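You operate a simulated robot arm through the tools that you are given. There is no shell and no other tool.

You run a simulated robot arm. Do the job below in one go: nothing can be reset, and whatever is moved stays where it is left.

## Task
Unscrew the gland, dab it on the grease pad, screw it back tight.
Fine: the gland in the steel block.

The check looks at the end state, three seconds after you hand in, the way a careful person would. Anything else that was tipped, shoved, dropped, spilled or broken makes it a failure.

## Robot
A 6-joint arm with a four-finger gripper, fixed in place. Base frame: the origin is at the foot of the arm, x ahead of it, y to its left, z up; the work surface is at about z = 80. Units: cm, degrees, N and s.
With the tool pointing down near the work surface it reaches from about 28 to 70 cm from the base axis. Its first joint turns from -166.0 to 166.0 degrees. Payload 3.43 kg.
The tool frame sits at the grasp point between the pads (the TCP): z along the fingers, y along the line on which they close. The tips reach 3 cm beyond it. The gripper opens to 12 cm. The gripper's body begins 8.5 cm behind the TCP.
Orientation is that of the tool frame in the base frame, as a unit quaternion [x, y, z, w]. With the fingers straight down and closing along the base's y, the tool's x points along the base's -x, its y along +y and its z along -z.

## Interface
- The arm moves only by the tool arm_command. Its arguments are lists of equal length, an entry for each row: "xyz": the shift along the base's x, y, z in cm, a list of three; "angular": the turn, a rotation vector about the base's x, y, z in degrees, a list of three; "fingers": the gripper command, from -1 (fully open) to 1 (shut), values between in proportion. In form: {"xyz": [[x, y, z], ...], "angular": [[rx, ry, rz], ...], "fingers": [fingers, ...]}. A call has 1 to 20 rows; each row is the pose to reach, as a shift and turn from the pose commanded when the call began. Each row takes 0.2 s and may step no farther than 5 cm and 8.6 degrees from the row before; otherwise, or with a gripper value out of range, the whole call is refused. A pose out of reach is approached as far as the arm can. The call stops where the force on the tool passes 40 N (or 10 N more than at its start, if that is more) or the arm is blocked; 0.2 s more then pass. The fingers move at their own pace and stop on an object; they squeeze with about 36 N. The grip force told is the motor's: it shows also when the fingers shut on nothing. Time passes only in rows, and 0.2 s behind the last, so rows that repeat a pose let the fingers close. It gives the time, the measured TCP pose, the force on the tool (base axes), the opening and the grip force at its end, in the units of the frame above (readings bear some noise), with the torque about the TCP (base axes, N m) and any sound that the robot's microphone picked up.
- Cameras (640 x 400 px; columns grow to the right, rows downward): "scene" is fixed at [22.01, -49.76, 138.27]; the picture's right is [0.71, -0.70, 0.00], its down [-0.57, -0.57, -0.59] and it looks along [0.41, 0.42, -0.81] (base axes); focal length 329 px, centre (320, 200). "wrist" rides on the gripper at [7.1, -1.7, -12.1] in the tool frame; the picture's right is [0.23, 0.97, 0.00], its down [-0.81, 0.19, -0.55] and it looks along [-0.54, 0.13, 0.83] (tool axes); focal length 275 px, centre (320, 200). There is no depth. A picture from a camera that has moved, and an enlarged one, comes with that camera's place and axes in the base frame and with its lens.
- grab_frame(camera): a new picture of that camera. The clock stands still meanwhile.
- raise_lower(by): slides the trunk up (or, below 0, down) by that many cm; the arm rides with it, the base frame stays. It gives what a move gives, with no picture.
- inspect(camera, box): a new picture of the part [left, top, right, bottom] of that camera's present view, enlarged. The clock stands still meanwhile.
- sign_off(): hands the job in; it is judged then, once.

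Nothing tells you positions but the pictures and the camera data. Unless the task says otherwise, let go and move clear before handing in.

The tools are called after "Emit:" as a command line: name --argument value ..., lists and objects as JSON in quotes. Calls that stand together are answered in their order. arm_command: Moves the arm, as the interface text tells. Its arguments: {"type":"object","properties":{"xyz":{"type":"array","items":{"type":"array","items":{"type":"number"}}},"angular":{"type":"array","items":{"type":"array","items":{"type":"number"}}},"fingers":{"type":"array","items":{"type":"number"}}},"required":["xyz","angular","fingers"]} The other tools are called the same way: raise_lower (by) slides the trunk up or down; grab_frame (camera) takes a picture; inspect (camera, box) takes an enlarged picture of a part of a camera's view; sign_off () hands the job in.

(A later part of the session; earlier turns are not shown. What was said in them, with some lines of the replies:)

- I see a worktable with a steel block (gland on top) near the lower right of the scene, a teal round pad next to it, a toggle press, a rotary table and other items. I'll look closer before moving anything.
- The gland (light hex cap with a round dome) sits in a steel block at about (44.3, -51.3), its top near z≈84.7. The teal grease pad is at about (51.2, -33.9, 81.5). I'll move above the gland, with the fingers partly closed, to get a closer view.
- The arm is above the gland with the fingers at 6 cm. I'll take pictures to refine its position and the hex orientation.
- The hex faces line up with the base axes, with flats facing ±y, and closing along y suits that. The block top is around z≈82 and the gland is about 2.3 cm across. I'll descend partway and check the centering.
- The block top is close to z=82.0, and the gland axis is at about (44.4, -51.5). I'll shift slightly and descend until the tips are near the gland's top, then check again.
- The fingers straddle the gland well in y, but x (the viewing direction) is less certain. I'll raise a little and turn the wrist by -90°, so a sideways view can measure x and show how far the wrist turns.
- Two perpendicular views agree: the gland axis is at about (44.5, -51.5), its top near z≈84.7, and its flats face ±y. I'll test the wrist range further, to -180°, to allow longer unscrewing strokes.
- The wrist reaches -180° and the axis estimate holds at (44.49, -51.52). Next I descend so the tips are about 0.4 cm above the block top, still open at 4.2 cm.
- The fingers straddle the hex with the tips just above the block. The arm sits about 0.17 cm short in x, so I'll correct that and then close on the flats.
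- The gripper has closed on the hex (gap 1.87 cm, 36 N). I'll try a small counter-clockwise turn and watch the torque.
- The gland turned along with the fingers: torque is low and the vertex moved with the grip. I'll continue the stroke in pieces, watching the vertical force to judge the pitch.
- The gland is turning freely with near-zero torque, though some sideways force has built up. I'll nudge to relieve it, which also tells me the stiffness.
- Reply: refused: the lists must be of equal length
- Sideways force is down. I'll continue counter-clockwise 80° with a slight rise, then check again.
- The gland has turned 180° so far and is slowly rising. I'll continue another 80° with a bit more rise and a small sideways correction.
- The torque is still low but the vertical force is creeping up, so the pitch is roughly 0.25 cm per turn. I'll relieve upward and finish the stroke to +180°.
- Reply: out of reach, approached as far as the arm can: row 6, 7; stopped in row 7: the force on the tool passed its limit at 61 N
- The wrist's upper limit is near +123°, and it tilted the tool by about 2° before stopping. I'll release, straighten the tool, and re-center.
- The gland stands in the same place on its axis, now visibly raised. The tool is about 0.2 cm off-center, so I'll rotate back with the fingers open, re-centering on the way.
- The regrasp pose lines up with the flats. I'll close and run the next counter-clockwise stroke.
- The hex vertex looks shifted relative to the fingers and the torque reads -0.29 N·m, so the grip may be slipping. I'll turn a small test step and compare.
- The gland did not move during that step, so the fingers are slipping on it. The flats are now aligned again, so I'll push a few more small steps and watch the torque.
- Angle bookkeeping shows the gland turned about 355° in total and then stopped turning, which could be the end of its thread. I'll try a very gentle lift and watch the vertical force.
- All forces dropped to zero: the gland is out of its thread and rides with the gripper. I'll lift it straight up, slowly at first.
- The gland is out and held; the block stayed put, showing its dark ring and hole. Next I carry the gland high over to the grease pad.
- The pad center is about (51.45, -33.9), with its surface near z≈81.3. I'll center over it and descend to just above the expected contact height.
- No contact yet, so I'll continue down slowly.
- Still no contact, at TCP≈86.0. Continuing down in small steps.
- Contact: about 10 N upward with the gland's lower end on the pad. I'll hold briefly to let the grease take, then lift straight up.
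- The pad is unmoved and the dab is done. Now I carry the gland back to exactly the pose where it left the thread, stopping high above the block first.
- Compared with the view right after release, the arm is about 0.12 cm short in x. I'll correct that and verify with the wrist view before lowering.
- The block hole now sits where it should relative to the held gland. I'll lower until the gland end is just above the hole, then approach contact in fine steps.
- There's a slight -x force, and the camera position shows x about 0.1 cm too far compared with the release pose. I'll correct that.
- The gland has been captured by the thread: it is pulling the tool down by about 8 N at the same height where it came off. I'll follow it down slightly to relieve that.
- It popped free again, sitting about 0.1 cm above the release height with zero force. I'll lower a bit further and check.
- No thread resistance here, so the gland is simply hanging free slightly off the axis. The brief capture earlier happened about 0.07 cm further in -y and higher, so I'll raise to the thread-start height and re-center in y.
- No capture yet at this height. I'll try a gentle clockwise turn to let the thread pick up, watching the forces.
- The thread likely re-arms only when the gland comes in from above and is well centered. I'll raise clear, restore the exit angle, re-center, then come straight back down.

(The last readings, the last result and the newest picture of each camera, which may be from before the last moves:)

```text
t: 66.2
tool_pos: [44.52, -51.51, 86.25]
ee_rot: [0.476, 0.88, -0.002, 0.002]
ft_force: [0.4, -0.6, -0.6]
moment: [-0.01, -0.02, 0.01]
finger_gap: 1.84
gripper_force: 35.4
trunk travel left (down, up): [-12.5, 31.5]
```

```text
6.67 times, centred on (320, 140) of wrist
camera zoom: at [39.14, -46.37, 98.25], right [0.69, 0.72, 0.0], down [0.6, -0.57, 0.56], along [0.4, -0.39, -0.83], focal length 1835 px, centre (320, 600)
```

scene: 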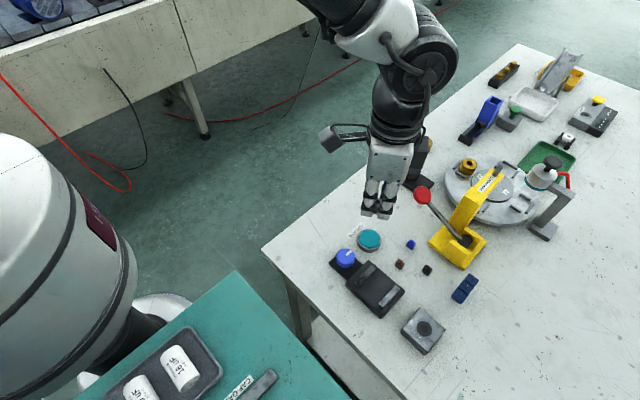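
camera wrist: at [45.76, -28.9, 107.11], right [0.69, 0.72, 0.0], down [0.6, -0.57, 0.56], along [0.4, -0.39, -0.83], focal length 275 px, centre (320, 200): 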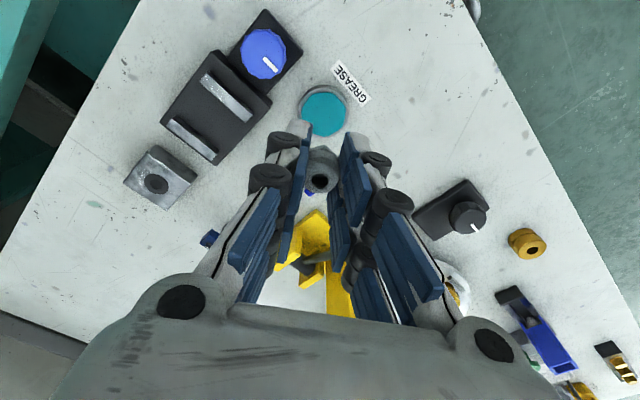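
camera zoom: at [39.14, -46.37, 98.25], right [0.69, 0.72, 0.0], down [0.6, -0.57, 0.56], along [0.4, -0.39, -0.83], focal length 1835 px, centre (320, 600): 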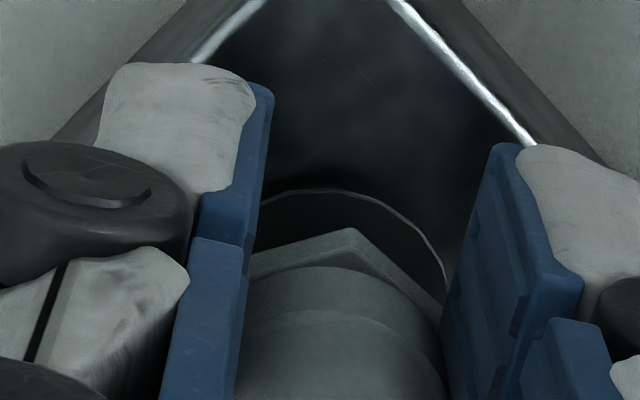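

Emit:
arm_command --xyz '[[0, 0, -0.06], [0, 0, -0.12]]' --angular '[[0, 0, 0], [0, 0, 0]]' --fingers '[1, 1]'

```text
t: 66.8
tool_pos: [44.44, -51.55, 85.98]
ee_rot: [0.477, 0.879, -0.002, 0.0]
ft_force: [1.5, -3.7, -8.0]
moment: [-0.1, -0.08, -0.01]
finger_gap: 1.85
gripper_force: 36.1
trunk travel left (down, up): [-12.5, 31.5]
```

Captured again from above (about 8 N downward pull). This time I immediately follow it down and start turning clockwise so it locks into the thread.

Emit:
arm_command --xyz '[[0.01, -0.03, -0.2], [0.01, -0.03, -0.22], [0.01, -0.03, -0.225], [0.01, -0.03, -0.23], [0.01, -0.03, -0.235], [0.01, -0.03, -0.24]]' --angular '[[0, 0, -4], [0, 0, -12], [0, 0, -20], [0, 0, -28], [0, 0, -36], [0, 0, -40]]' --fingers '[1, 1, 1, 1, 1, 1]'

Emit:
inspect --camera "wrist" --box '[280, 110, 360, 170]'

```text
t: 68.2
tool_pos: [44.58, -51.49, 85.93]
ee_rot: [0.749, 0.662, -0.003, 0.0]
ft_force: [-0.4, 0.0, -0.5]
moment: [0.02, 0.0, 0.02]
finger_gap: 1.83
gripper_force: 35.7
trunk travel left (down, up): [-12.5, 31.5]
```

```text
6.67 times, centred on (320, 140) of wrist
camera zoom: at [43.68, -44.14, 97.92], right [0.99, 0.11, 0.0], down [0.09, -0.83, 0.56], along [0.06, -0.55, -0.83], focal length 1835 px, centre (320, 600)
```

zoom: 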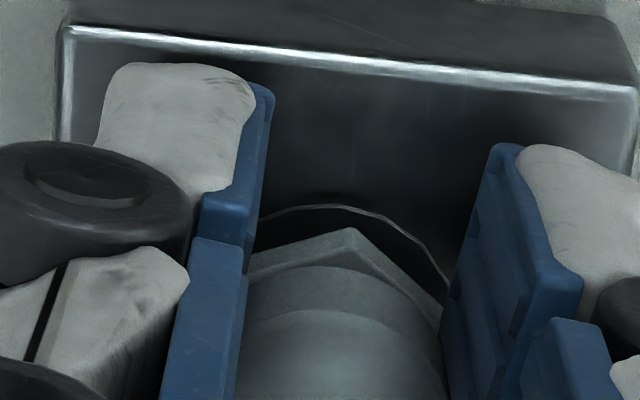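

Forces are near zero, so I need to know whether it is truly engaged. I'll test with a tiny 0.08 cm lift.

Emit:
arm_command --xyz '[[0, 0, 0.05], [0, 0, 0.08]]' --angular '[[0, 0, 0], [0, 0, 0]]' --fingers '[1, 1]'

```text
t: 68.8
tool_pos: [44.38, -51.44, 85.91]
ee_rot: [0.749, 0.662, -0.002, 0.001]
ft_force: [0.8, 0.6, -0.7]
moment: [-0.01, 0.02, -0.01]
finger_gap: 1.81
gripper_force: 36.4
trunk travel left (down, up): [-12.5, 31.5]
```

It is still free, so the capture seems to let go when there is lasting upward pull. I'll go back just above the capture zone at the exit angle, then drop to thread-start height in one quick step and turn clockwise right away.

Emit:
arm_command --xyz '[[0, 0, 0.2], [0, 0, 0.5], [0, 0, 0.8], [0, 0, 0.8], [0, 0, 0.8], [0, 0, 0.6], [0, 0, 0.5], [0, 0, 0.5]]' --angular '[[0, 0, 0], [0, 0, 8], [0, 0, 16], [0, 0, 24], [0, 0, 32], [0, 0, 40], [0, 0, 40], [0, 0, 40]]' --fingers '[1, 1, 1, 1, 1, 1, 1, 1]'

Emit:
inspect --camera "wrist" --box '[280, 110, 360, 170]'

```text
t: 70.7
tool_pos: [44.44, -51.41, 86.33]
ee_rot: [0.477, 0.879, -0.003, 0.0]
ft_force: [-0.7, -0.7, -0.3]
moment: [0.0, -0.02, -0.01]
finger_gap: 1.85
gripper_force: 35.9
trunk travel left (down, up): [-12.5, 31.5]
```

```text
6.67 times, centred on (320, 140) of wrist
camera zoom: at [39.21, -46.33, 98.5], right [0.69, 0.72, 0.0], down [0.6, -0.57, 0.56], along [0.4, -0.38, -0.83], focal length 1835 px, centre (320, 600)
```

zoom: 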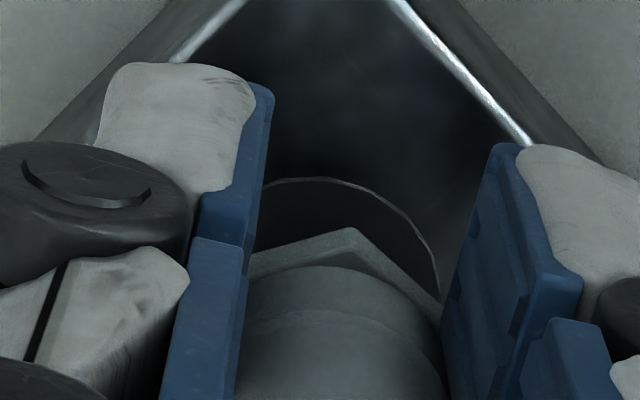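

Emit:
arm_command --xyz '[[-0.05, -0.07, -0.05], [-0.05, -0.07, -0.1]]' --angular '[[0, 0, 0], [0, 0, 0]]' --fingers '[1, 1]'

Emit:
inspect --camera "wrist" --box '[280, 110, 360, 170]'

```text
t: 71.2
tool_pos: [44.44, -51.59, 86.35]
ee_rot: [0.476, 0.879, -0.002, 0.001]
ft_force: [-0.5, 0.3, -1.2]
moment: [-0.02, 0.02, 0.03]
finger_gap: 1.82
gripper_force: 35.9
trunk travel left (down, up): [-12.5, 31.5]
```

```text
6.67 times, centred on (320, 140) of wrist
camera zoom: at [39.14, -46.42, 98.42], right [0.69, 0.72, 0.0], down [0.6, -0.57, 0.56], along [0.4, -0.39, -0.83], focal length 1835 px, centre (320, 600)
```

zoom: 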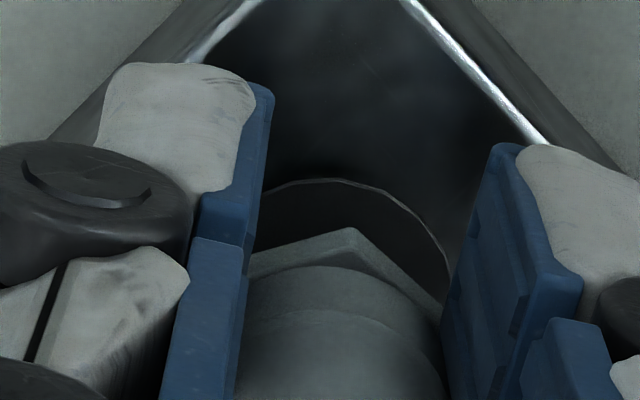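

Emit:
arm_command --xyz '[[0.01, 0.01, -0.48], [0.01, 0.01, -0.48], [0.01, 0.01, -0.485], [0.01, 0.01, -0.49], [0.01, 0.01, -0.495], [0.01, 0.01, -0.5]]' --angular '[[0, 0, 0], [0, 0, -4], [0, 0, -10], [0, 0, -16], [0, 0, -22], [0, 0, -28]]' --fingers '[1, 1, 1, 1, 1, 1]'

Emit:
inspect --camera "wrist" --box '[280, 110, 360, 170]'

```text
t: 72.7
tool_pos: [44.57, -51.45, 85.9]
ee_rot: [0.675, 0.738, -0.002, 0.0]
ft_force: [5.4, 2.8, -1.3]
moment: [0.09, -0.22, 0.01]
finger_gap: 1.85
gripper_force: 36.0
trunk travel left (down, up): [-12.5, 31.5]
```

```text
6.67 times, centred on (320, 140) of wrist
camera zoom: at [42.19, -44.49, 97.92], right [0.95, 0.31, 0.0], down [0.26, -0.79, 0.56], along [0.17, -0.53, -0.83], focal length 1835 px, centre (320, 600)
```

zoom: 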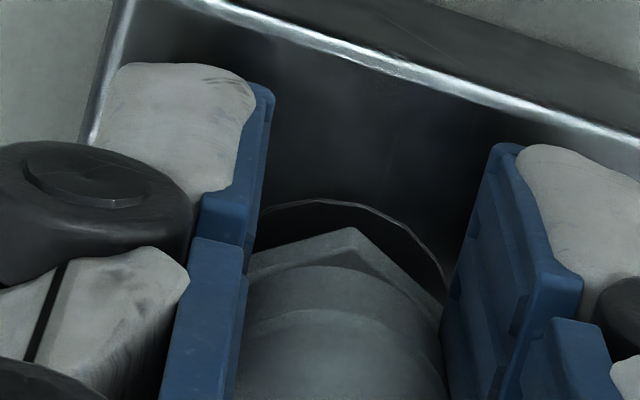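

Now there are steady lateral reaction forces with almost no vertical pull, so it looks engaged. I'll continue clockwise with a lateral correction and matched descent.

Emit:
arm_command --xyz '[[0.04, 0.02, -0.01], [0.04, 0.02, -0.02], [0.04, 0.02, -0.025], [0.04, 0.02, -0.03], [0.04, 0.02, -0.035], [0.04, 0.02, -0.04], [0.04, 0.02, -0.045], [0.04, 0.02, -0.05]]' --angular '[[0, 0, -6], [0, 0, -12], [0, 0, -18], [0, 0, -24], [0, 0, -30], [0, 0, -36], [0, 0, -42], [0, 0, -48]]' --fingers '[1, 1, 1, 1, 1, 1, 1, 1]'

Emit:
inspect --camera "wrist" --box '[280, 110, 360, 170]'

```text
t: 74.5
tool_pos: [44.56, -51.58, 85.78]
ee_rot: [0.917, 0.399, -0.003, -0.001]
ft_force: [5.6, 3.0, -0.5]
moment: [0.11, -0.19, -0.01]
finger_gap: 1.86
gripper_force: 35.9
trunk travel left (down, up): [-12.5, 31.5]
```

```text
6.67 times, centred on (320, 140) of wrist
camera zoom: at [48.17, -45.14, 97.84], right [0.87, -0.5, 0.0], down [-0.41, -0.72, 0.56], along [-0.28, -0.48, -0.83], focal length 1835 px, centre (320, 600)
```

zoom: 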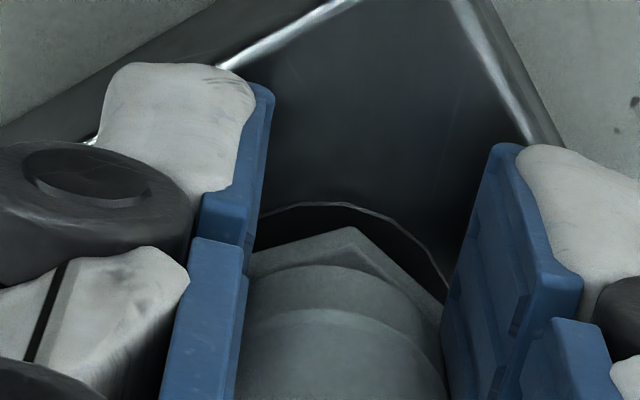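

It is engaged and following the thread (z is descending as it turns). Continuing clockwise to about -180°.

Emit:
arm_command --xyz '[[0.02, 0.01, -0.005], [0.03, 0.02, -0.01], [0.03, 0.02, -0.012], [0.03, 0.02, -0.016], [0.03, 0.02, -0.02], [0.03, 0.02, -0.024], [0.03, 0.02, -0.028], [0.03, 0.02, -0.03]]' --angular '[[0, 0, -6], [0, 0, -12], [0, 0, -18], [0, 0, -24], [0, 0, -30], [0, 0, -36], [0, 0, -42], [0, 0, -47]]' --fingers '[1, 1, 1, 1, 1, 1, 1, 1]'

Emit:
inspect --camera "wrist" --box '[280, 110, 360, 170]'

```text
t: 76.2
tool_pos: [44.58, -51.42, 85.67]
ee_rot: [1.0, 0.0, -0.002, -0.001]
ft_force: [0.9, 2.2, -0.3]
moment: [0.07, -0.05, 0.01]
finger_gap: 1.83
gripper_force: 35.9
trunk travel left (down, up): [-12.5, 31.5]
```

```text
6.67 times, centred on (320, 140) of wrist
camera zoom: at [51.66, -49.88, 97.79], right [0.23, -0.97, 0.0], down [-0.81, -0.19, 0.56], along [-0.54, -0.12, -0.83], focal length 1835 px, centre (320, 600)
```

zoom: 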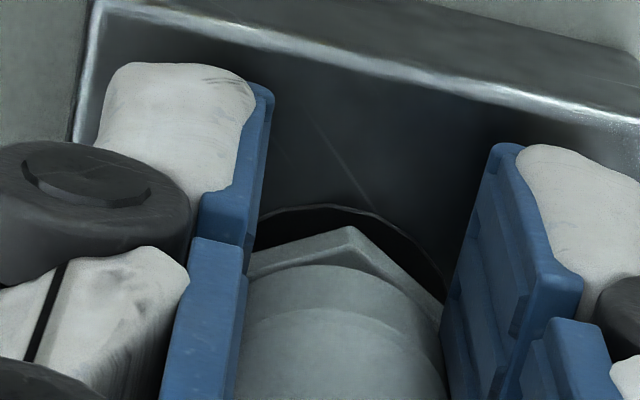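

The gland has gone about 123° back in, with low forces. Now I open, verify it stands straight, and rotate the wrist back for the next stroke.

Emit:
arm_command --xyz '[[0, 0, 0], [0, 0, 0], [0, 0, 0]]' --angular '[[0, 0, 0], [0, 0, 0], [0, 0, 0]]' --fingers '[0.35, 0.35, 0.35]'

Emit:
inspect --camera "wrist" --box '[230, 75, 430, 225]'

```text
t: 77.0
tool_pos: [44.36, -51.52, 85.65]
ee_rot: [1.0, 0.001, -0.001, -0.001]
ft_force: [0.3, -0.4, -0.3]
moment: [-0.03, 0.01, -0.01]
finger_gap: 3.88
gripper_force: 0.1
trunk travel left (down, up): [-12.5, 31.5]
```

```text
2.67 times, centred on (330, 150) of wrist
camera zoom: at [51.62, -49.92, 97.8], right [0.23, -0.97, 0.0], down [-0.81, -0.19, 0.56], along [-0.54, -0.13, -0.83], focal length 734 px, centre (293, 333)
```

zoom: 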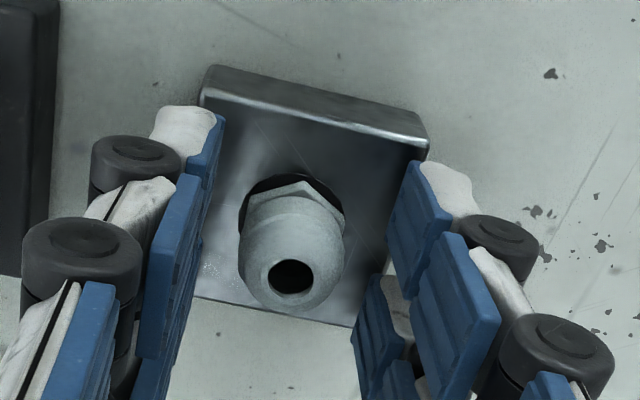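

The gland stands upright and partly threaded. Rotating the open gripper back around it.

Emit:
arm_command --xyz '[[-0.03, 0.06, 0], [-0.03, 0.06, 0], [-0.03, 0.06, 0], [-0.03, 0.06, 0], [-0.03, 0.06, 0], [-0.03, 0.06, 0], [-0.03, 0.06, 0], [-0.03, 0.06, 0], [-0.03, 0.06, 0], [-0.03, 0.06, 0], [-0.03, 0.06, 0], [-0.03, 0.06, 0], [-0.03, 0.06, 0], [-0.03, 0.06, 0], [-0.03, 0.06, 0], [-0.03, 0.06, 0], [-0.03, 0.06, 0], [-0.03, 0.06, 0], [-0.03, 0.06, 0], [-0.03, 0.06, 0]]' --angular '[[0, 0, 8], [0, 0, 16], [0, 0, 24], [0, 0, 32], [0, 0, 40], [0, 0, 48], [0, 0, 56], [0, 0, 64], [0, 0, 72], [0, 0, 80], [0, 0, 88], [0, 0, 96], [0, 0, 104], [0, 0, 112], [0, 0, 120], [0, 0, 128], [0, 0, 136], [0, 0, 144], [0, 0, 152], [0, 0, 160]]' --fingers '[0.35, 0.35, 0.35, 0.35, 0.35, 0.35, 0.35, 0.35, 0.35, 0.35, 0.35, 0.35, 0.35, 0.35, 0.35, 0.35, 0.35, 0.35, 0.35, 0.35]'

Emit:
arm_command --xyz '[[0, 0, 0], [0, 0, 0], [0, 0, 0], [0, 0, 0], [0, 0, 0], [0, 0, 0], [0, 0, 0], [0, 0, 0], [0, 0, 0], [0, 0, 0], [0, 0, 0], [0, 0, 0], [0, 0, 0], [0, 0, 0], [0, 0, 0], [0, 0, 0], [0, 0, 0], [0, 0, 0]]' --angular '[[0, 0, 8], [0, 0, 16], [0, 0, 24], [0, 0, 32], [0, 0, 40], [0, 0, 48], [0, 0, 56], [0, 0, 64], [0, 0, 72], [0, 0, 80], [0, 0, 88], [0, 0, 96], [0, 0, 104], [0, 0, 112], [0, 0, 120], [0, 0, 128], [0, 0, 136], [0, 0, 138]]' --fingers '[0.35, 0.35, 0.35, 0.35, 0.35, 0.35, 0.35, 0.35, 0.35, 0.35, 0.35, 0.35, 0.35, 0.35, 0.35, 0.35, 0.35, 0.35]'

Emit:
inspect --camera "wrist" --box '[230, 75, 430, 225]'

```text
t: 81.2
tool_pos: [44.57, -51.37, 85.73]
ee_rot: [0.172, 0.985, -0.002, 0.002]
ft_force: [-0.8, 0.4, -0.7]
moment: [0.02, 0.0, 0.01]
finger_gap: 3.9
gripper_force: 0.1
trunk travel left (down, up): [-12.5, 31.5]
```

```text
t: 85.0
tool_pos: [44.4, -51.31, 85.86]
ee_rot: [0.858, -0.514, -0.002, -0.002]
ft_force: [-0.6, 1.4, -0.8]
moment: [0.01, -0.03, 0.0]
finger_gap: 3.9
gripper_force: 0.1
trunk travel left (down, up): [-12.5, 31.5]
```

```text
2.67 times, centred on (330, 150) of wrist
camera zoom: at [49.28, -56.96, 97.9], right [-0.75, -0.66, 0.0], down [-0.55, 0.62, 0.56], along [-0.37, 0.42, -0.83], focal length 734 px, centre (293, 333)
```

zoom: 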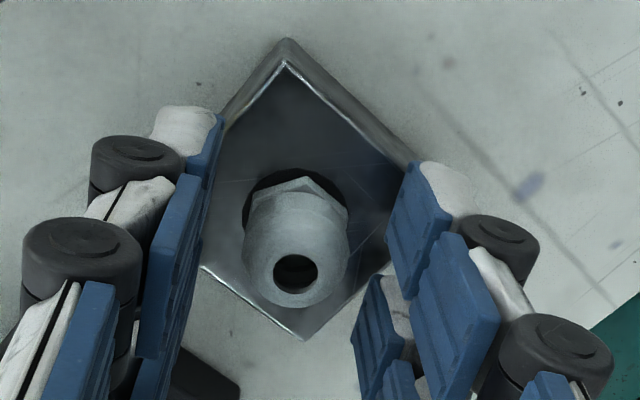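

The regrasp pose at +118° is centered on the gland. I'll lower slightly for a better bite, close, and turn clockwise.

Emit:
arm_command --xyz '[[0, -0.02, -0.1], [0, -0.02, -0.2], [0, -0.02, -0.2], [0, -0.02, -0.2], [0, -0.02, -0.2], [0, -0.02, -0.205], [0, -0.02, -0.21], [0, -0.02, -0.215], [0, -0.02, -0.22], [0, -0.02, -0.225], [0, -0.02, -0.23], [0, -0.02, -0.235], [0, -0.02, -0.24]]' --angular '[[0, 0, 0], [0, 0, 0], [0, 0, 0], [0, 0, 0], [0, 0, 0], [0, 0, -8], [0, 0, -16], [0, 0, -24], [0, 0, -32], [0, 0, -40], [0, 0, -48], [0, 0, -56], [0, 0, -64]]' --fingers '[0.35, 0.35, 1, 1, 1, 1, 1, 1, 1, 1, 1, 1, 1]'

Emit:
inspect --camera "wrist" --box '[280, 110, 360, 170]'

```text
t: 87.8
tool_pos: [44.59, -51.36, 85.47]
ee_rot: [-0.453, 0.892, -0.001, 0.003]
ft_force: [5.3, 4.5, -0.8]
moment: [0.19, -0.14, 0.03]
finger_gap: 1.83
gripper_force: 35.9
trunk travel left (down, up): [-12.5, 31.5]
```

```text
6.67 times, centred on (320, 140) of wrist
camera zoom: at [41.59, -58.25, 97.64], right [-0.92, 0.39, 0.0], down [0.32, 0.77, 0.55], along [0.22, 0.51, -0.83], focal length 1835 px, centre (320, 600)
```

zoom: 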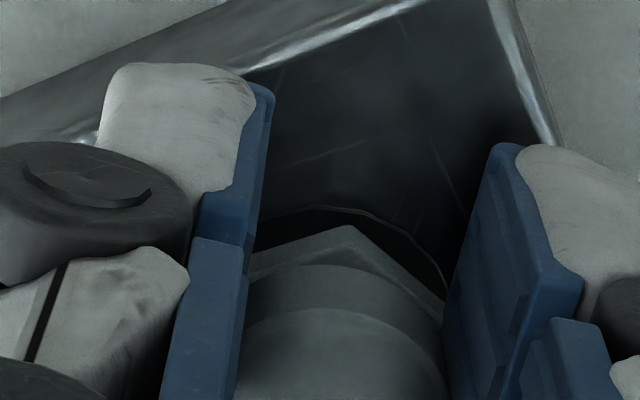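

Still turning with the grip, with low torque. Continuing clockwise.

Emit:
arm_command --xyz '[[0.03, 0.03, -0.005], [0.04, 0.03, -0.01], [0.04, 0.03, -0.015], [0.04, 0.03, -0.02], [0.04, 0.03, -0.025], [0.04, 0.03, -0.03], [0.04, 0.03, -0.035], [0.04, 0.03, -0.04], [0.04, 0.03, -0.045], [0.04, 0.03, -0.05]]' --angular '[[0, 0, -8], [0, 0, -16], [0, 0, -24], [0, 0, -32], [0, 0, -40], [0, 0, -48], [0, 0, -56], [0, 0, -64], [0, 0, -72], [0, 0, -80]]' --fingers '[1, 1, 1, 1, 1, 1, 1, 1, 1, 1]'

Emit:
inspect --camera "wrist" --box '[280, 110, 360, 170]'

```text
t: 90.0
tool_pos: [44.57, -51.54, 85.32]
ee_rot: [0.226, 0.974, -0.003, 0.001]
ft_force: [1.9, -6.1, -0.6]
moment: [-0.18, -0.04, 0.01]
finger_gap: 1.82
gripper_force: 36.3
trunk travel left (down, up): [-12.5, 31.5]
```

```text
6.67 times, centred on (320, 140) of wrist
camera zoom: at [37.33, -49.85, 97.54], right [0.22, 0.98, 0.0], down [0.81, -0.18, 0.56], along [0.54, -0.13, -0.83], focal length 1835 px, centre (320, 600)
```

zoom: 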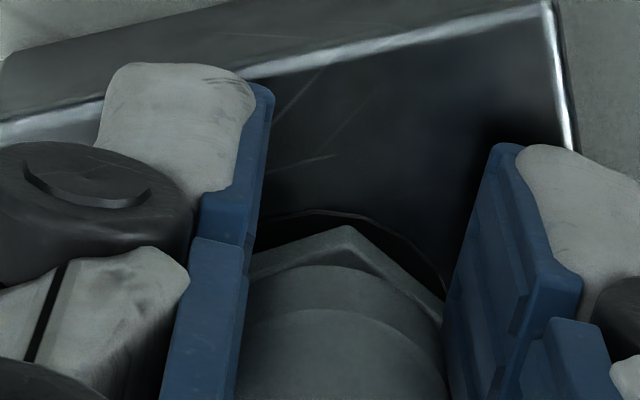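

Emit:
arm_command --xyz '[[0.01, -0.04, -0.005], [0.01, -0.05, -0.01], [0.01, -0.05, -0.015], [0.01, -0.05, -0.02], [0.01, -0.05, -0.025], [0.01, -0.05, -0.03], [0.01, -0.05, -0.035], [0.01, -0.05, -0.04]]' --angular '[[0, 0, -8], [0, 0, -16], [0, 0, -24], [0, 0, -32], [0, 0, -40], [0, 0, -48], [0, 0, -56], [0, 0, -64]]' --fingers '[1, 1, 1, 1, 1, 1, 1, 1]'

Emit:
inspect --camera "wrist" --box '[280, 110, 360, 170]'

```text
t: 91.8
tool_pos: [44.44, -51.59, 85.39]
ee_rot: [0.708, 0.706, -0.003, 0.0]
ft_force: [0.3, -3.8, -0.9]
moment: [-0.17, -0.01, -0.02]
finger_gap: 1.84
gripper_force: 36.2
trunk travel left (down, up): [-12.5, 31.5]
```

```text
6.67 times, centred on (320, 140) of wrist
camera zoom: at [42.84, -44.38, 97.49], right [0.97, 0.23, 0.0], down [0.19, -0.81, 0.55], along [0.12, -0.54, -0.83], focal length 1835 px, centre (320, 600)
```

zoom: 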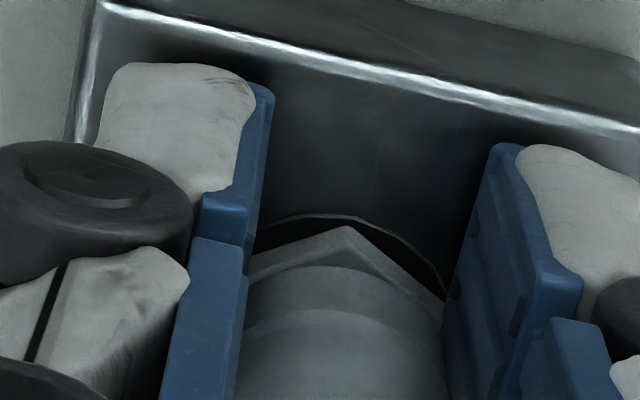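

About 331° back in, and still aligned. I'll now take smaller steps and look for the seat.

Emit:
arm_command --xyz '[[0, -0.03, -0.005], [0, -0.03, -0.01], [0, -0.03, -0.015], [0, -0.03, -0.02], [0, -0.03, -0.02], [0, -0.03, -0.02]]' --angular '[[0, 0, -5], [0, 0, -10], [0, 0, -15], [0, 0, -20], [0, 0, -25], [0, 0, -30]]' --fingers '[1, 1, 1, 1, 1, 1]'

Emit:
inspect --camera "wrist" --box '[280, 110, 360, 170]'

```text
t: 93.2
tool_pos: [44.51, -51.52, 85.32]
ee_rot: [0.866, 0.499, -0.003, -0.001]
ft_force: [-1.6, -0.1, -0.8]
moment: [0.01, 0.1, 0.03]
finger_gap: 1.83
gripper_force: 36.0
trunk travel left (down, up): [-12.5, 31.5]
```

```text
6.67 times, centred on (320, 140) of wrist
camera zoom: at [46.63, -44.51, 97.43], right [0.96, -0.29, 0.0], down [-0.24, -0.8, 0.55], along [-0.16, -0.53, -0.83], focal length 1835 px, centre (320, 600)
```

zoom: 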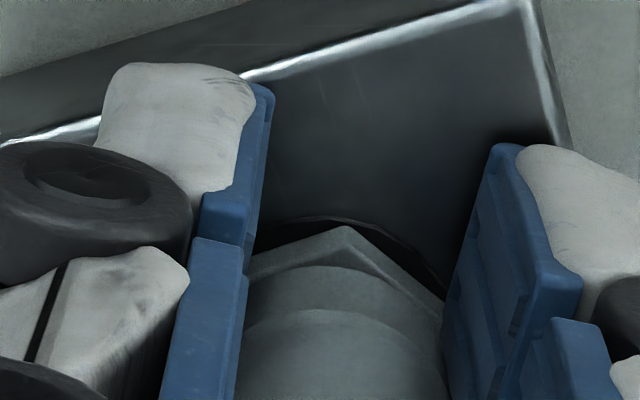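

Emit:
arm_command --xyz '[[0, 0, -0.003], [0, 0, -0.006], [0, 0, -0.01], [0, 0, -0.013], [0, 0, -0.016], [0, 0, -0.016]]' --angular '[[0, 0, -4], [0, 0, -8], [0, 0, -12], [0, 0, -16], [0, 0, -20], [0, 0, -24]]' --fingers '[1, 1, 1, 1, 1, 1]'

Emit:
inspect --camera "wrist" --box '[280, 110, 360, 170]'

```text
t: 94.7
tool_pos: [44.53, -51.51, 85.42]
ee_rot: [0.951, 0.309, -0.002, 0.0]
ft_force: [2.3, -1.5, -1.0]
moment: [-0.08, -0.08, 0.57]
finger_gap: 1.8
gripper_force: 36.2
trunk travel left (down, up): [-12.5, 31.5]
```

```text
6.67 times, centred on (320, 140) of wrist
camera zoom: at [49.3, -45.94, 97.44], right [0.76, -0.65, 0.0], down [-0.54, -0.63, 0.56], along [-0.36, -0.42, -0.83], focal length 1835 px, centre (320, 600)
```

zoom: 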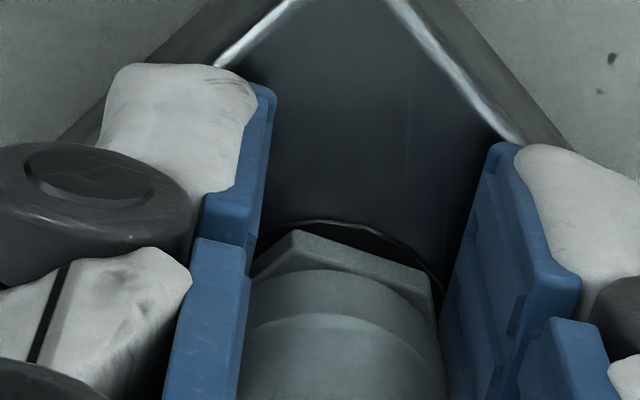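

The gland has seated: torque rose to 0.57 N·m and the fingers now slip around it, at about the original angle. One more small tightening push to confirm it's firm.

Emit:
arm_command --xyz '[[0, 0, 0], [0, 0, 0], [0, 0, 0]]' --angular '[[0, 0, -4], [0, 0, -8], [0, 0, -12]]' --fingers '[1, 1, 1]'

Emit:
inspect --camera "wrist" --box '[280, 110, 360, 170]'

```text
t: 95.5
tool_pos: [44.56, -51.59, 85.52]
ee_rot: [0.978, 0.208, -0.002, -0.002]
ft_force: [1.2, -1.8, -0.9]
moment: [-0.08, -0.05, 0.21]
finger_gap: 1.83
gripper_force: 35.7
trunk travel left (down, up): [-12.5, 31.5]
```

```text
6.67 times, centred on (320, 140) of wrist
camera zoom: at [50.37, -47.09, 97.46], right [0.61, -0.8, 0.0], down [-0.66, -0.51, 0.56], along [-0.44, -0.33, -0.83], focal length 1835 px, centre (320, 600)
```

zoom: 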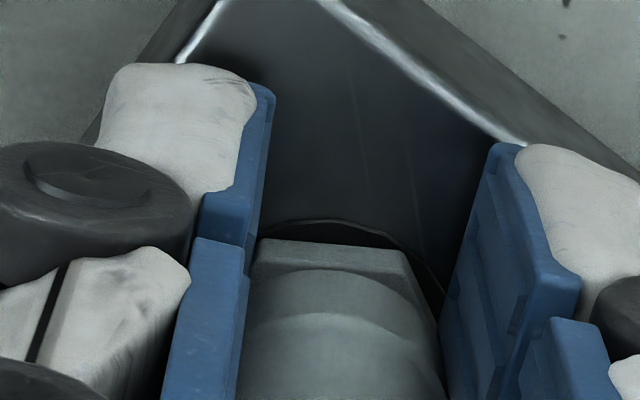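

The fingers have slipped to a flat-on-corner position. To make sure it's properly tight, I'll regrasp squarely on the flats (about 30° back) and apply one more tightening push.

Emit:
arm_command --xyz '[[0, 0, 0], [0, 0, 0], [0, 0, 0], [0, 0, 0], [0, 0, 0], [0, 0, 0], [0, 0, 0]]' --angular '[[0, 0, 0], [0, 0, 0], [0, 0, 8], [0, 0, 16], [0, 0, 24], [0, 0, 30], [0, 0, 30]]' --fingers '[0.35, 0.35, 0.35, 0.35, 0.35, 0.35, 0.35]'

Emit:
inspect --camera "wrist" --box '[230, 75, 430, 225]'

```text
t: 97.0
tool_pos: [44.52, -51.4, 85.38]
ee_rot: [0.89, 0.455, -0.002, -0.002]
ft_force: [-0.6, -0.3, -1.4]
moment: [0.01, 0.02, 0.01]
finger_gap: 3.89
gripper_force: 0.1
trunk travel left (down, up): [-12.5, 31.5]
```

```text
2.67 times, centred on (330, 150) of wrist
camera zoom: at [47.35, -44.69, 97.46], right [0.92, -0.38, 0.0], down [-0.32, -0.77, 0.56], along [-0.22, -0.51, -0.83], focal length 734 px, centre (293, 333)
```

zoom: 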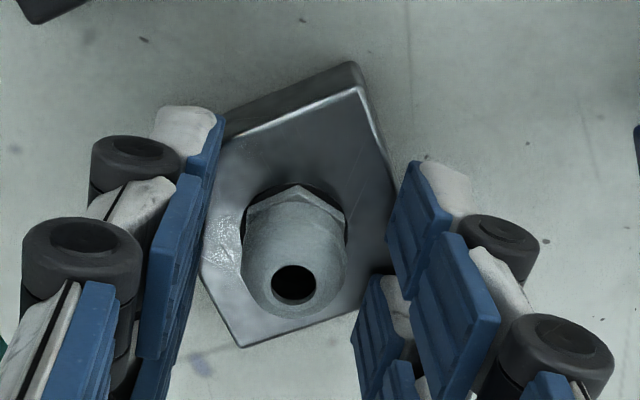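

Emit:
arm_command --xyz '[[0, 0, 0], [0, 0, 0], [0, 0, 0], [0, 0, 0], [0, 0, 0], [0, 0, 0], [0, 0, 0], [0, 0, 0], [0, 0, 0]]' --angular '[[0, 0, 6], [0, 0, 6], [0, 0, 6], [0, 0, 6], [0, 0, 4], [0, 0, 2], [0, 0, 0], [0, 0, -2], [0, 0, -4]]' --fingers '[0.35, 1, 1, 1, 1, 1, 1, 1, 1]'

Emit:
inspect --camera "wrist" --box '[280, 110, 360, 170]'

```text
t: 99.0
tool_pos: [44.43, -51.43, 85.37]
ee_rot: [0.906, 0.422, -0.002, 0.0]
ft_force: [0.8, -0.5, 0.0]
moment: [-0.02, 0.01, 0.26]
finger_gap: 1.81
gripper_force: 36.5
trunk travel left (down, up): [-12.5, 31.5]
```

```text
6.67 times, centred on (320, 140) of wrist
camera zoom: at [47.83, -44.94, 97.44], right [0.89, -0.45, 0.0], down [-0.37, -0.74, 0.56], along [-0.25, -0.5, -0.83], focal length 1835 px, centre (320, 600)
```

zoom: 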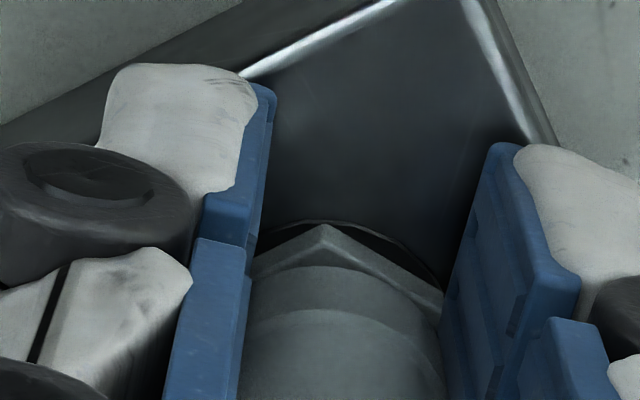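

The gland no longer moves under full gripping torque, so it is tight. I'll open and rise straight up.

Emit:
arm_command --xyz '[[0, 0, 0], [0, 0, 0], [0, 0, 0], [0, 0, 1.0], [0, 0, 3.0], [0, 0, 6.0], [0, 0, 10.0], [0, 0, 14.0]]' --angular '[[0, 0, 0], [0, 0, 0], [0, 0, 0], [0, 0, 0], [0, 0, 0], [0, 0, 0], [0, 0, 0], [0, 0, 0]]' --fingers '[0.3, 0.3, 0.3, 0.3, 0.3, 0.3, 0.3, 0.3]'

Emit:
grab_frame --camera "scene"

Emit:
inspect --camera "wrist" --box '[260, 40, 380, 130]'

```text
t: 100.8
tool_pos: [44.4, -51.29, 99.49]
ee_rot: [0.906, 0.424, -0.002, -0.001]
ft_force: [0.9, 1.0, 0.0]
moment: [0.0, -0.04, 0.02]
finger_gap: 4.18
gripper_force: 0.0
trunk travel left (down, up): [-12.5, 31.5]
```

```text
taken
```

scene: 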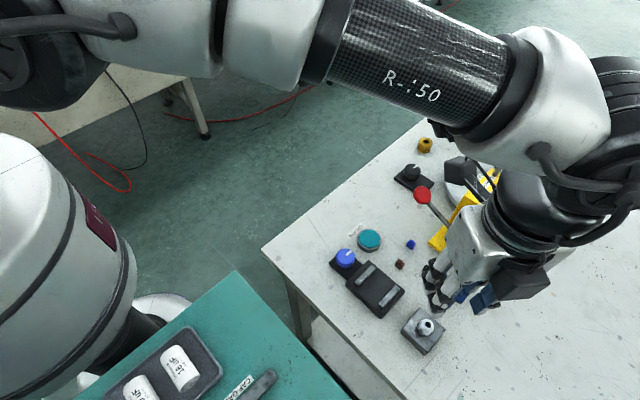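

```text
4.44 times, centred on (320, 85) of wrist
camera zoom: at [47.74, -44.83, 111.48], right [0.89, -0.45, 0.0], down [-0.37, -0.74, 0.56], along [-0.25, -0.49, -0.83], focal length 1224 px, centre (320, 711)
```

zoom: 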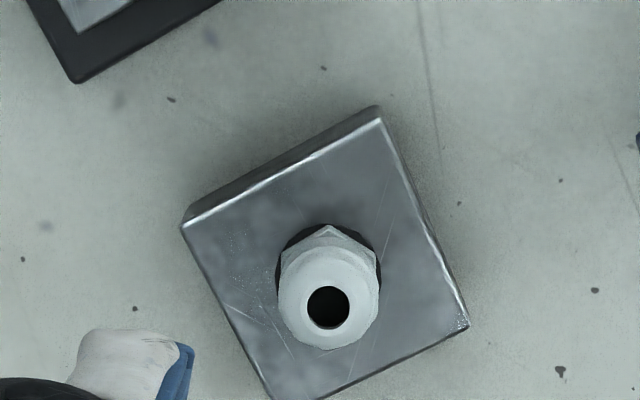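

Now I move clear toward the start area and compare the final scene against the first picture.

Emit:
arm_command --xyz '[[-1.3, 3.5, 2.5], [-2.7, 7.0, 5.0], [-4.1, 10.7, 7.5], [-5.5, 14.4, 10.0], [-7.0, 18.1, 12.0], [-9.0, 22.0, 13.0], [-9.0, 22.0, 13.0]]' --angular '[[0, 0, 0], [0, 0, 0], [0, 0, 0], [0, 0, 0], [0, 0, 0], [0, 0, 0], [0, 0, 0]]' --fingers '[0.3, 0.3, 0.3, 0.3, 0.3, 0.3, 0.3]'

Emit:
inspect --camera "scene" --box '[380, 280, 480, 360]'

Emit:
inspect --camera "scene" --box '[320, 210, 440, 330]'

Emit:
grab_frame --camera "scene"

Emit:
inspect --camera "scene" --box '[395, 295, 455, 360]'

```text
t: 102.5
tool_pos: [35.84, -29.57, 112.29]
ee_rot: [0.906, 0.423, -0.003, -0.001]
ft_force: [0.6, -0.9, -0.4]
moment: [-0.01, -0.01, 0.0]
finger_gap: 4.19
gripper_force: 0.0
trunk travel left (down, up): [-12.5, 31.5]
```

```text
5.00 times, centred on (430, 320) of scene
camera zoom: at [22.01, -49.76, 138.27], right [0.71, -0.7, 0.0], down [-0.57, -0.57, -0.59], along [0.41, 0.42, -0.81], focal length 1646 px, centre (-230, -400)
```

zoom: 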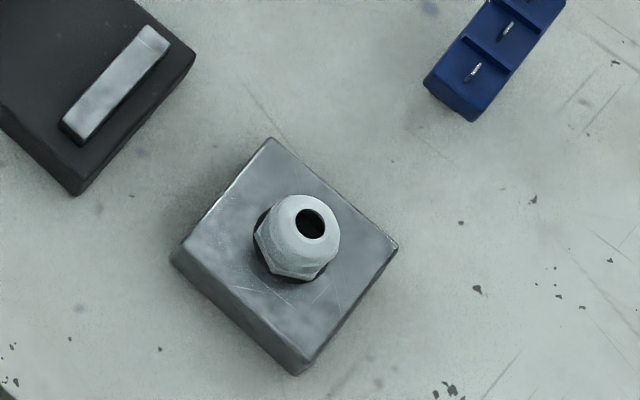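

```text
3.33 times, centred on (380, 270) of scene
camera zoom: at [22.01, -49.76, 138.27], right [0.71, -0.7, 0.0], down [-0.57, -0.57, -0.59], along [0.41, 0.42, -0.81], focal length 1097 px, centre (120, -33)
```

zoom: 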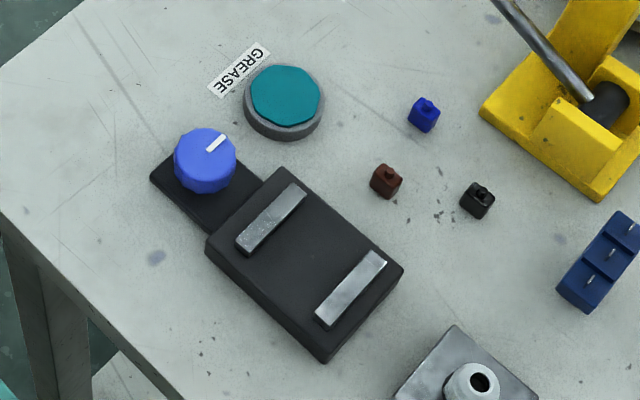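

```text
taken
```

scene: 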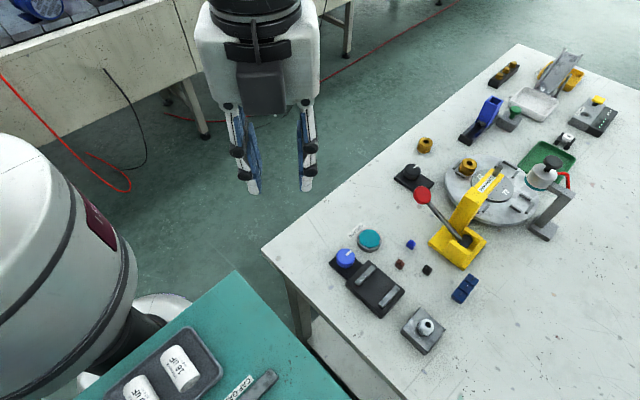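

```text
6.15 times, centred on (425, 328) of scene
camera zoom: at [22.01, -49.76, 138.27], right [0.71, -0.7, 0.0], down [-0.57, -0.57, -0.59], along [0.41, 0.42, -0.81], focal length 2025 px, centre (-326, -585)
```

zoom: 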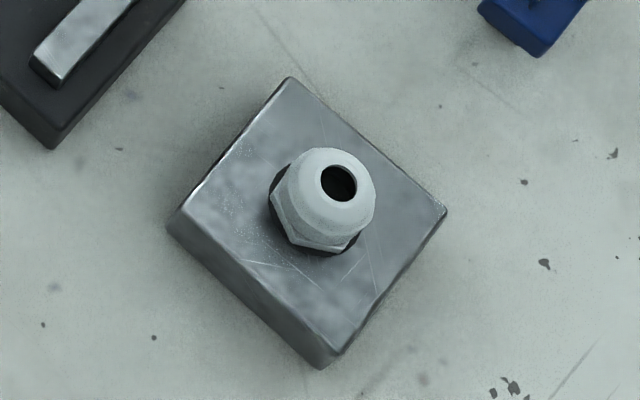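

The gland is back at its original height and angle, and it slipped in the fingers rather than turning further, so it's tight. The block, grease pad and everything else look the same as in the first picture. The gripper is open and clear, so I'm handing in.

Emit:
sign_off

```text
The job is handed in.
```

The gland was unscrewed from the steel block, dabbed on the grease pad, and screwed back tight, and I've handed the job in.

- **Unscrewing:** it came out after about one full counter-clockwise turn. During this the wrist reached its limit once and the force peaked at 61 N. The gland and block looked unharmed afterwards.
- **Greasing:** I pressed its lower end onto the pad at about 10 N for under a second. The cameras couldn't see the underside, so I haven't seen grease on the thread. The contact force is my evidence for the dab.
- **Refitting:** the thread was slow to catch. The first two attempts let go, and the third engaged cleanly. I then turned it about one full turn clockwise.
- **Tightness:** the gland stopped turning and the fingers slipped around it at up to about 0.57 N·m. That is roughly the most this grip can apply. It sits at its original height and angle.

In the final pictures the block, pad and nearby items are where they started. The gripper is open and clear of the table.
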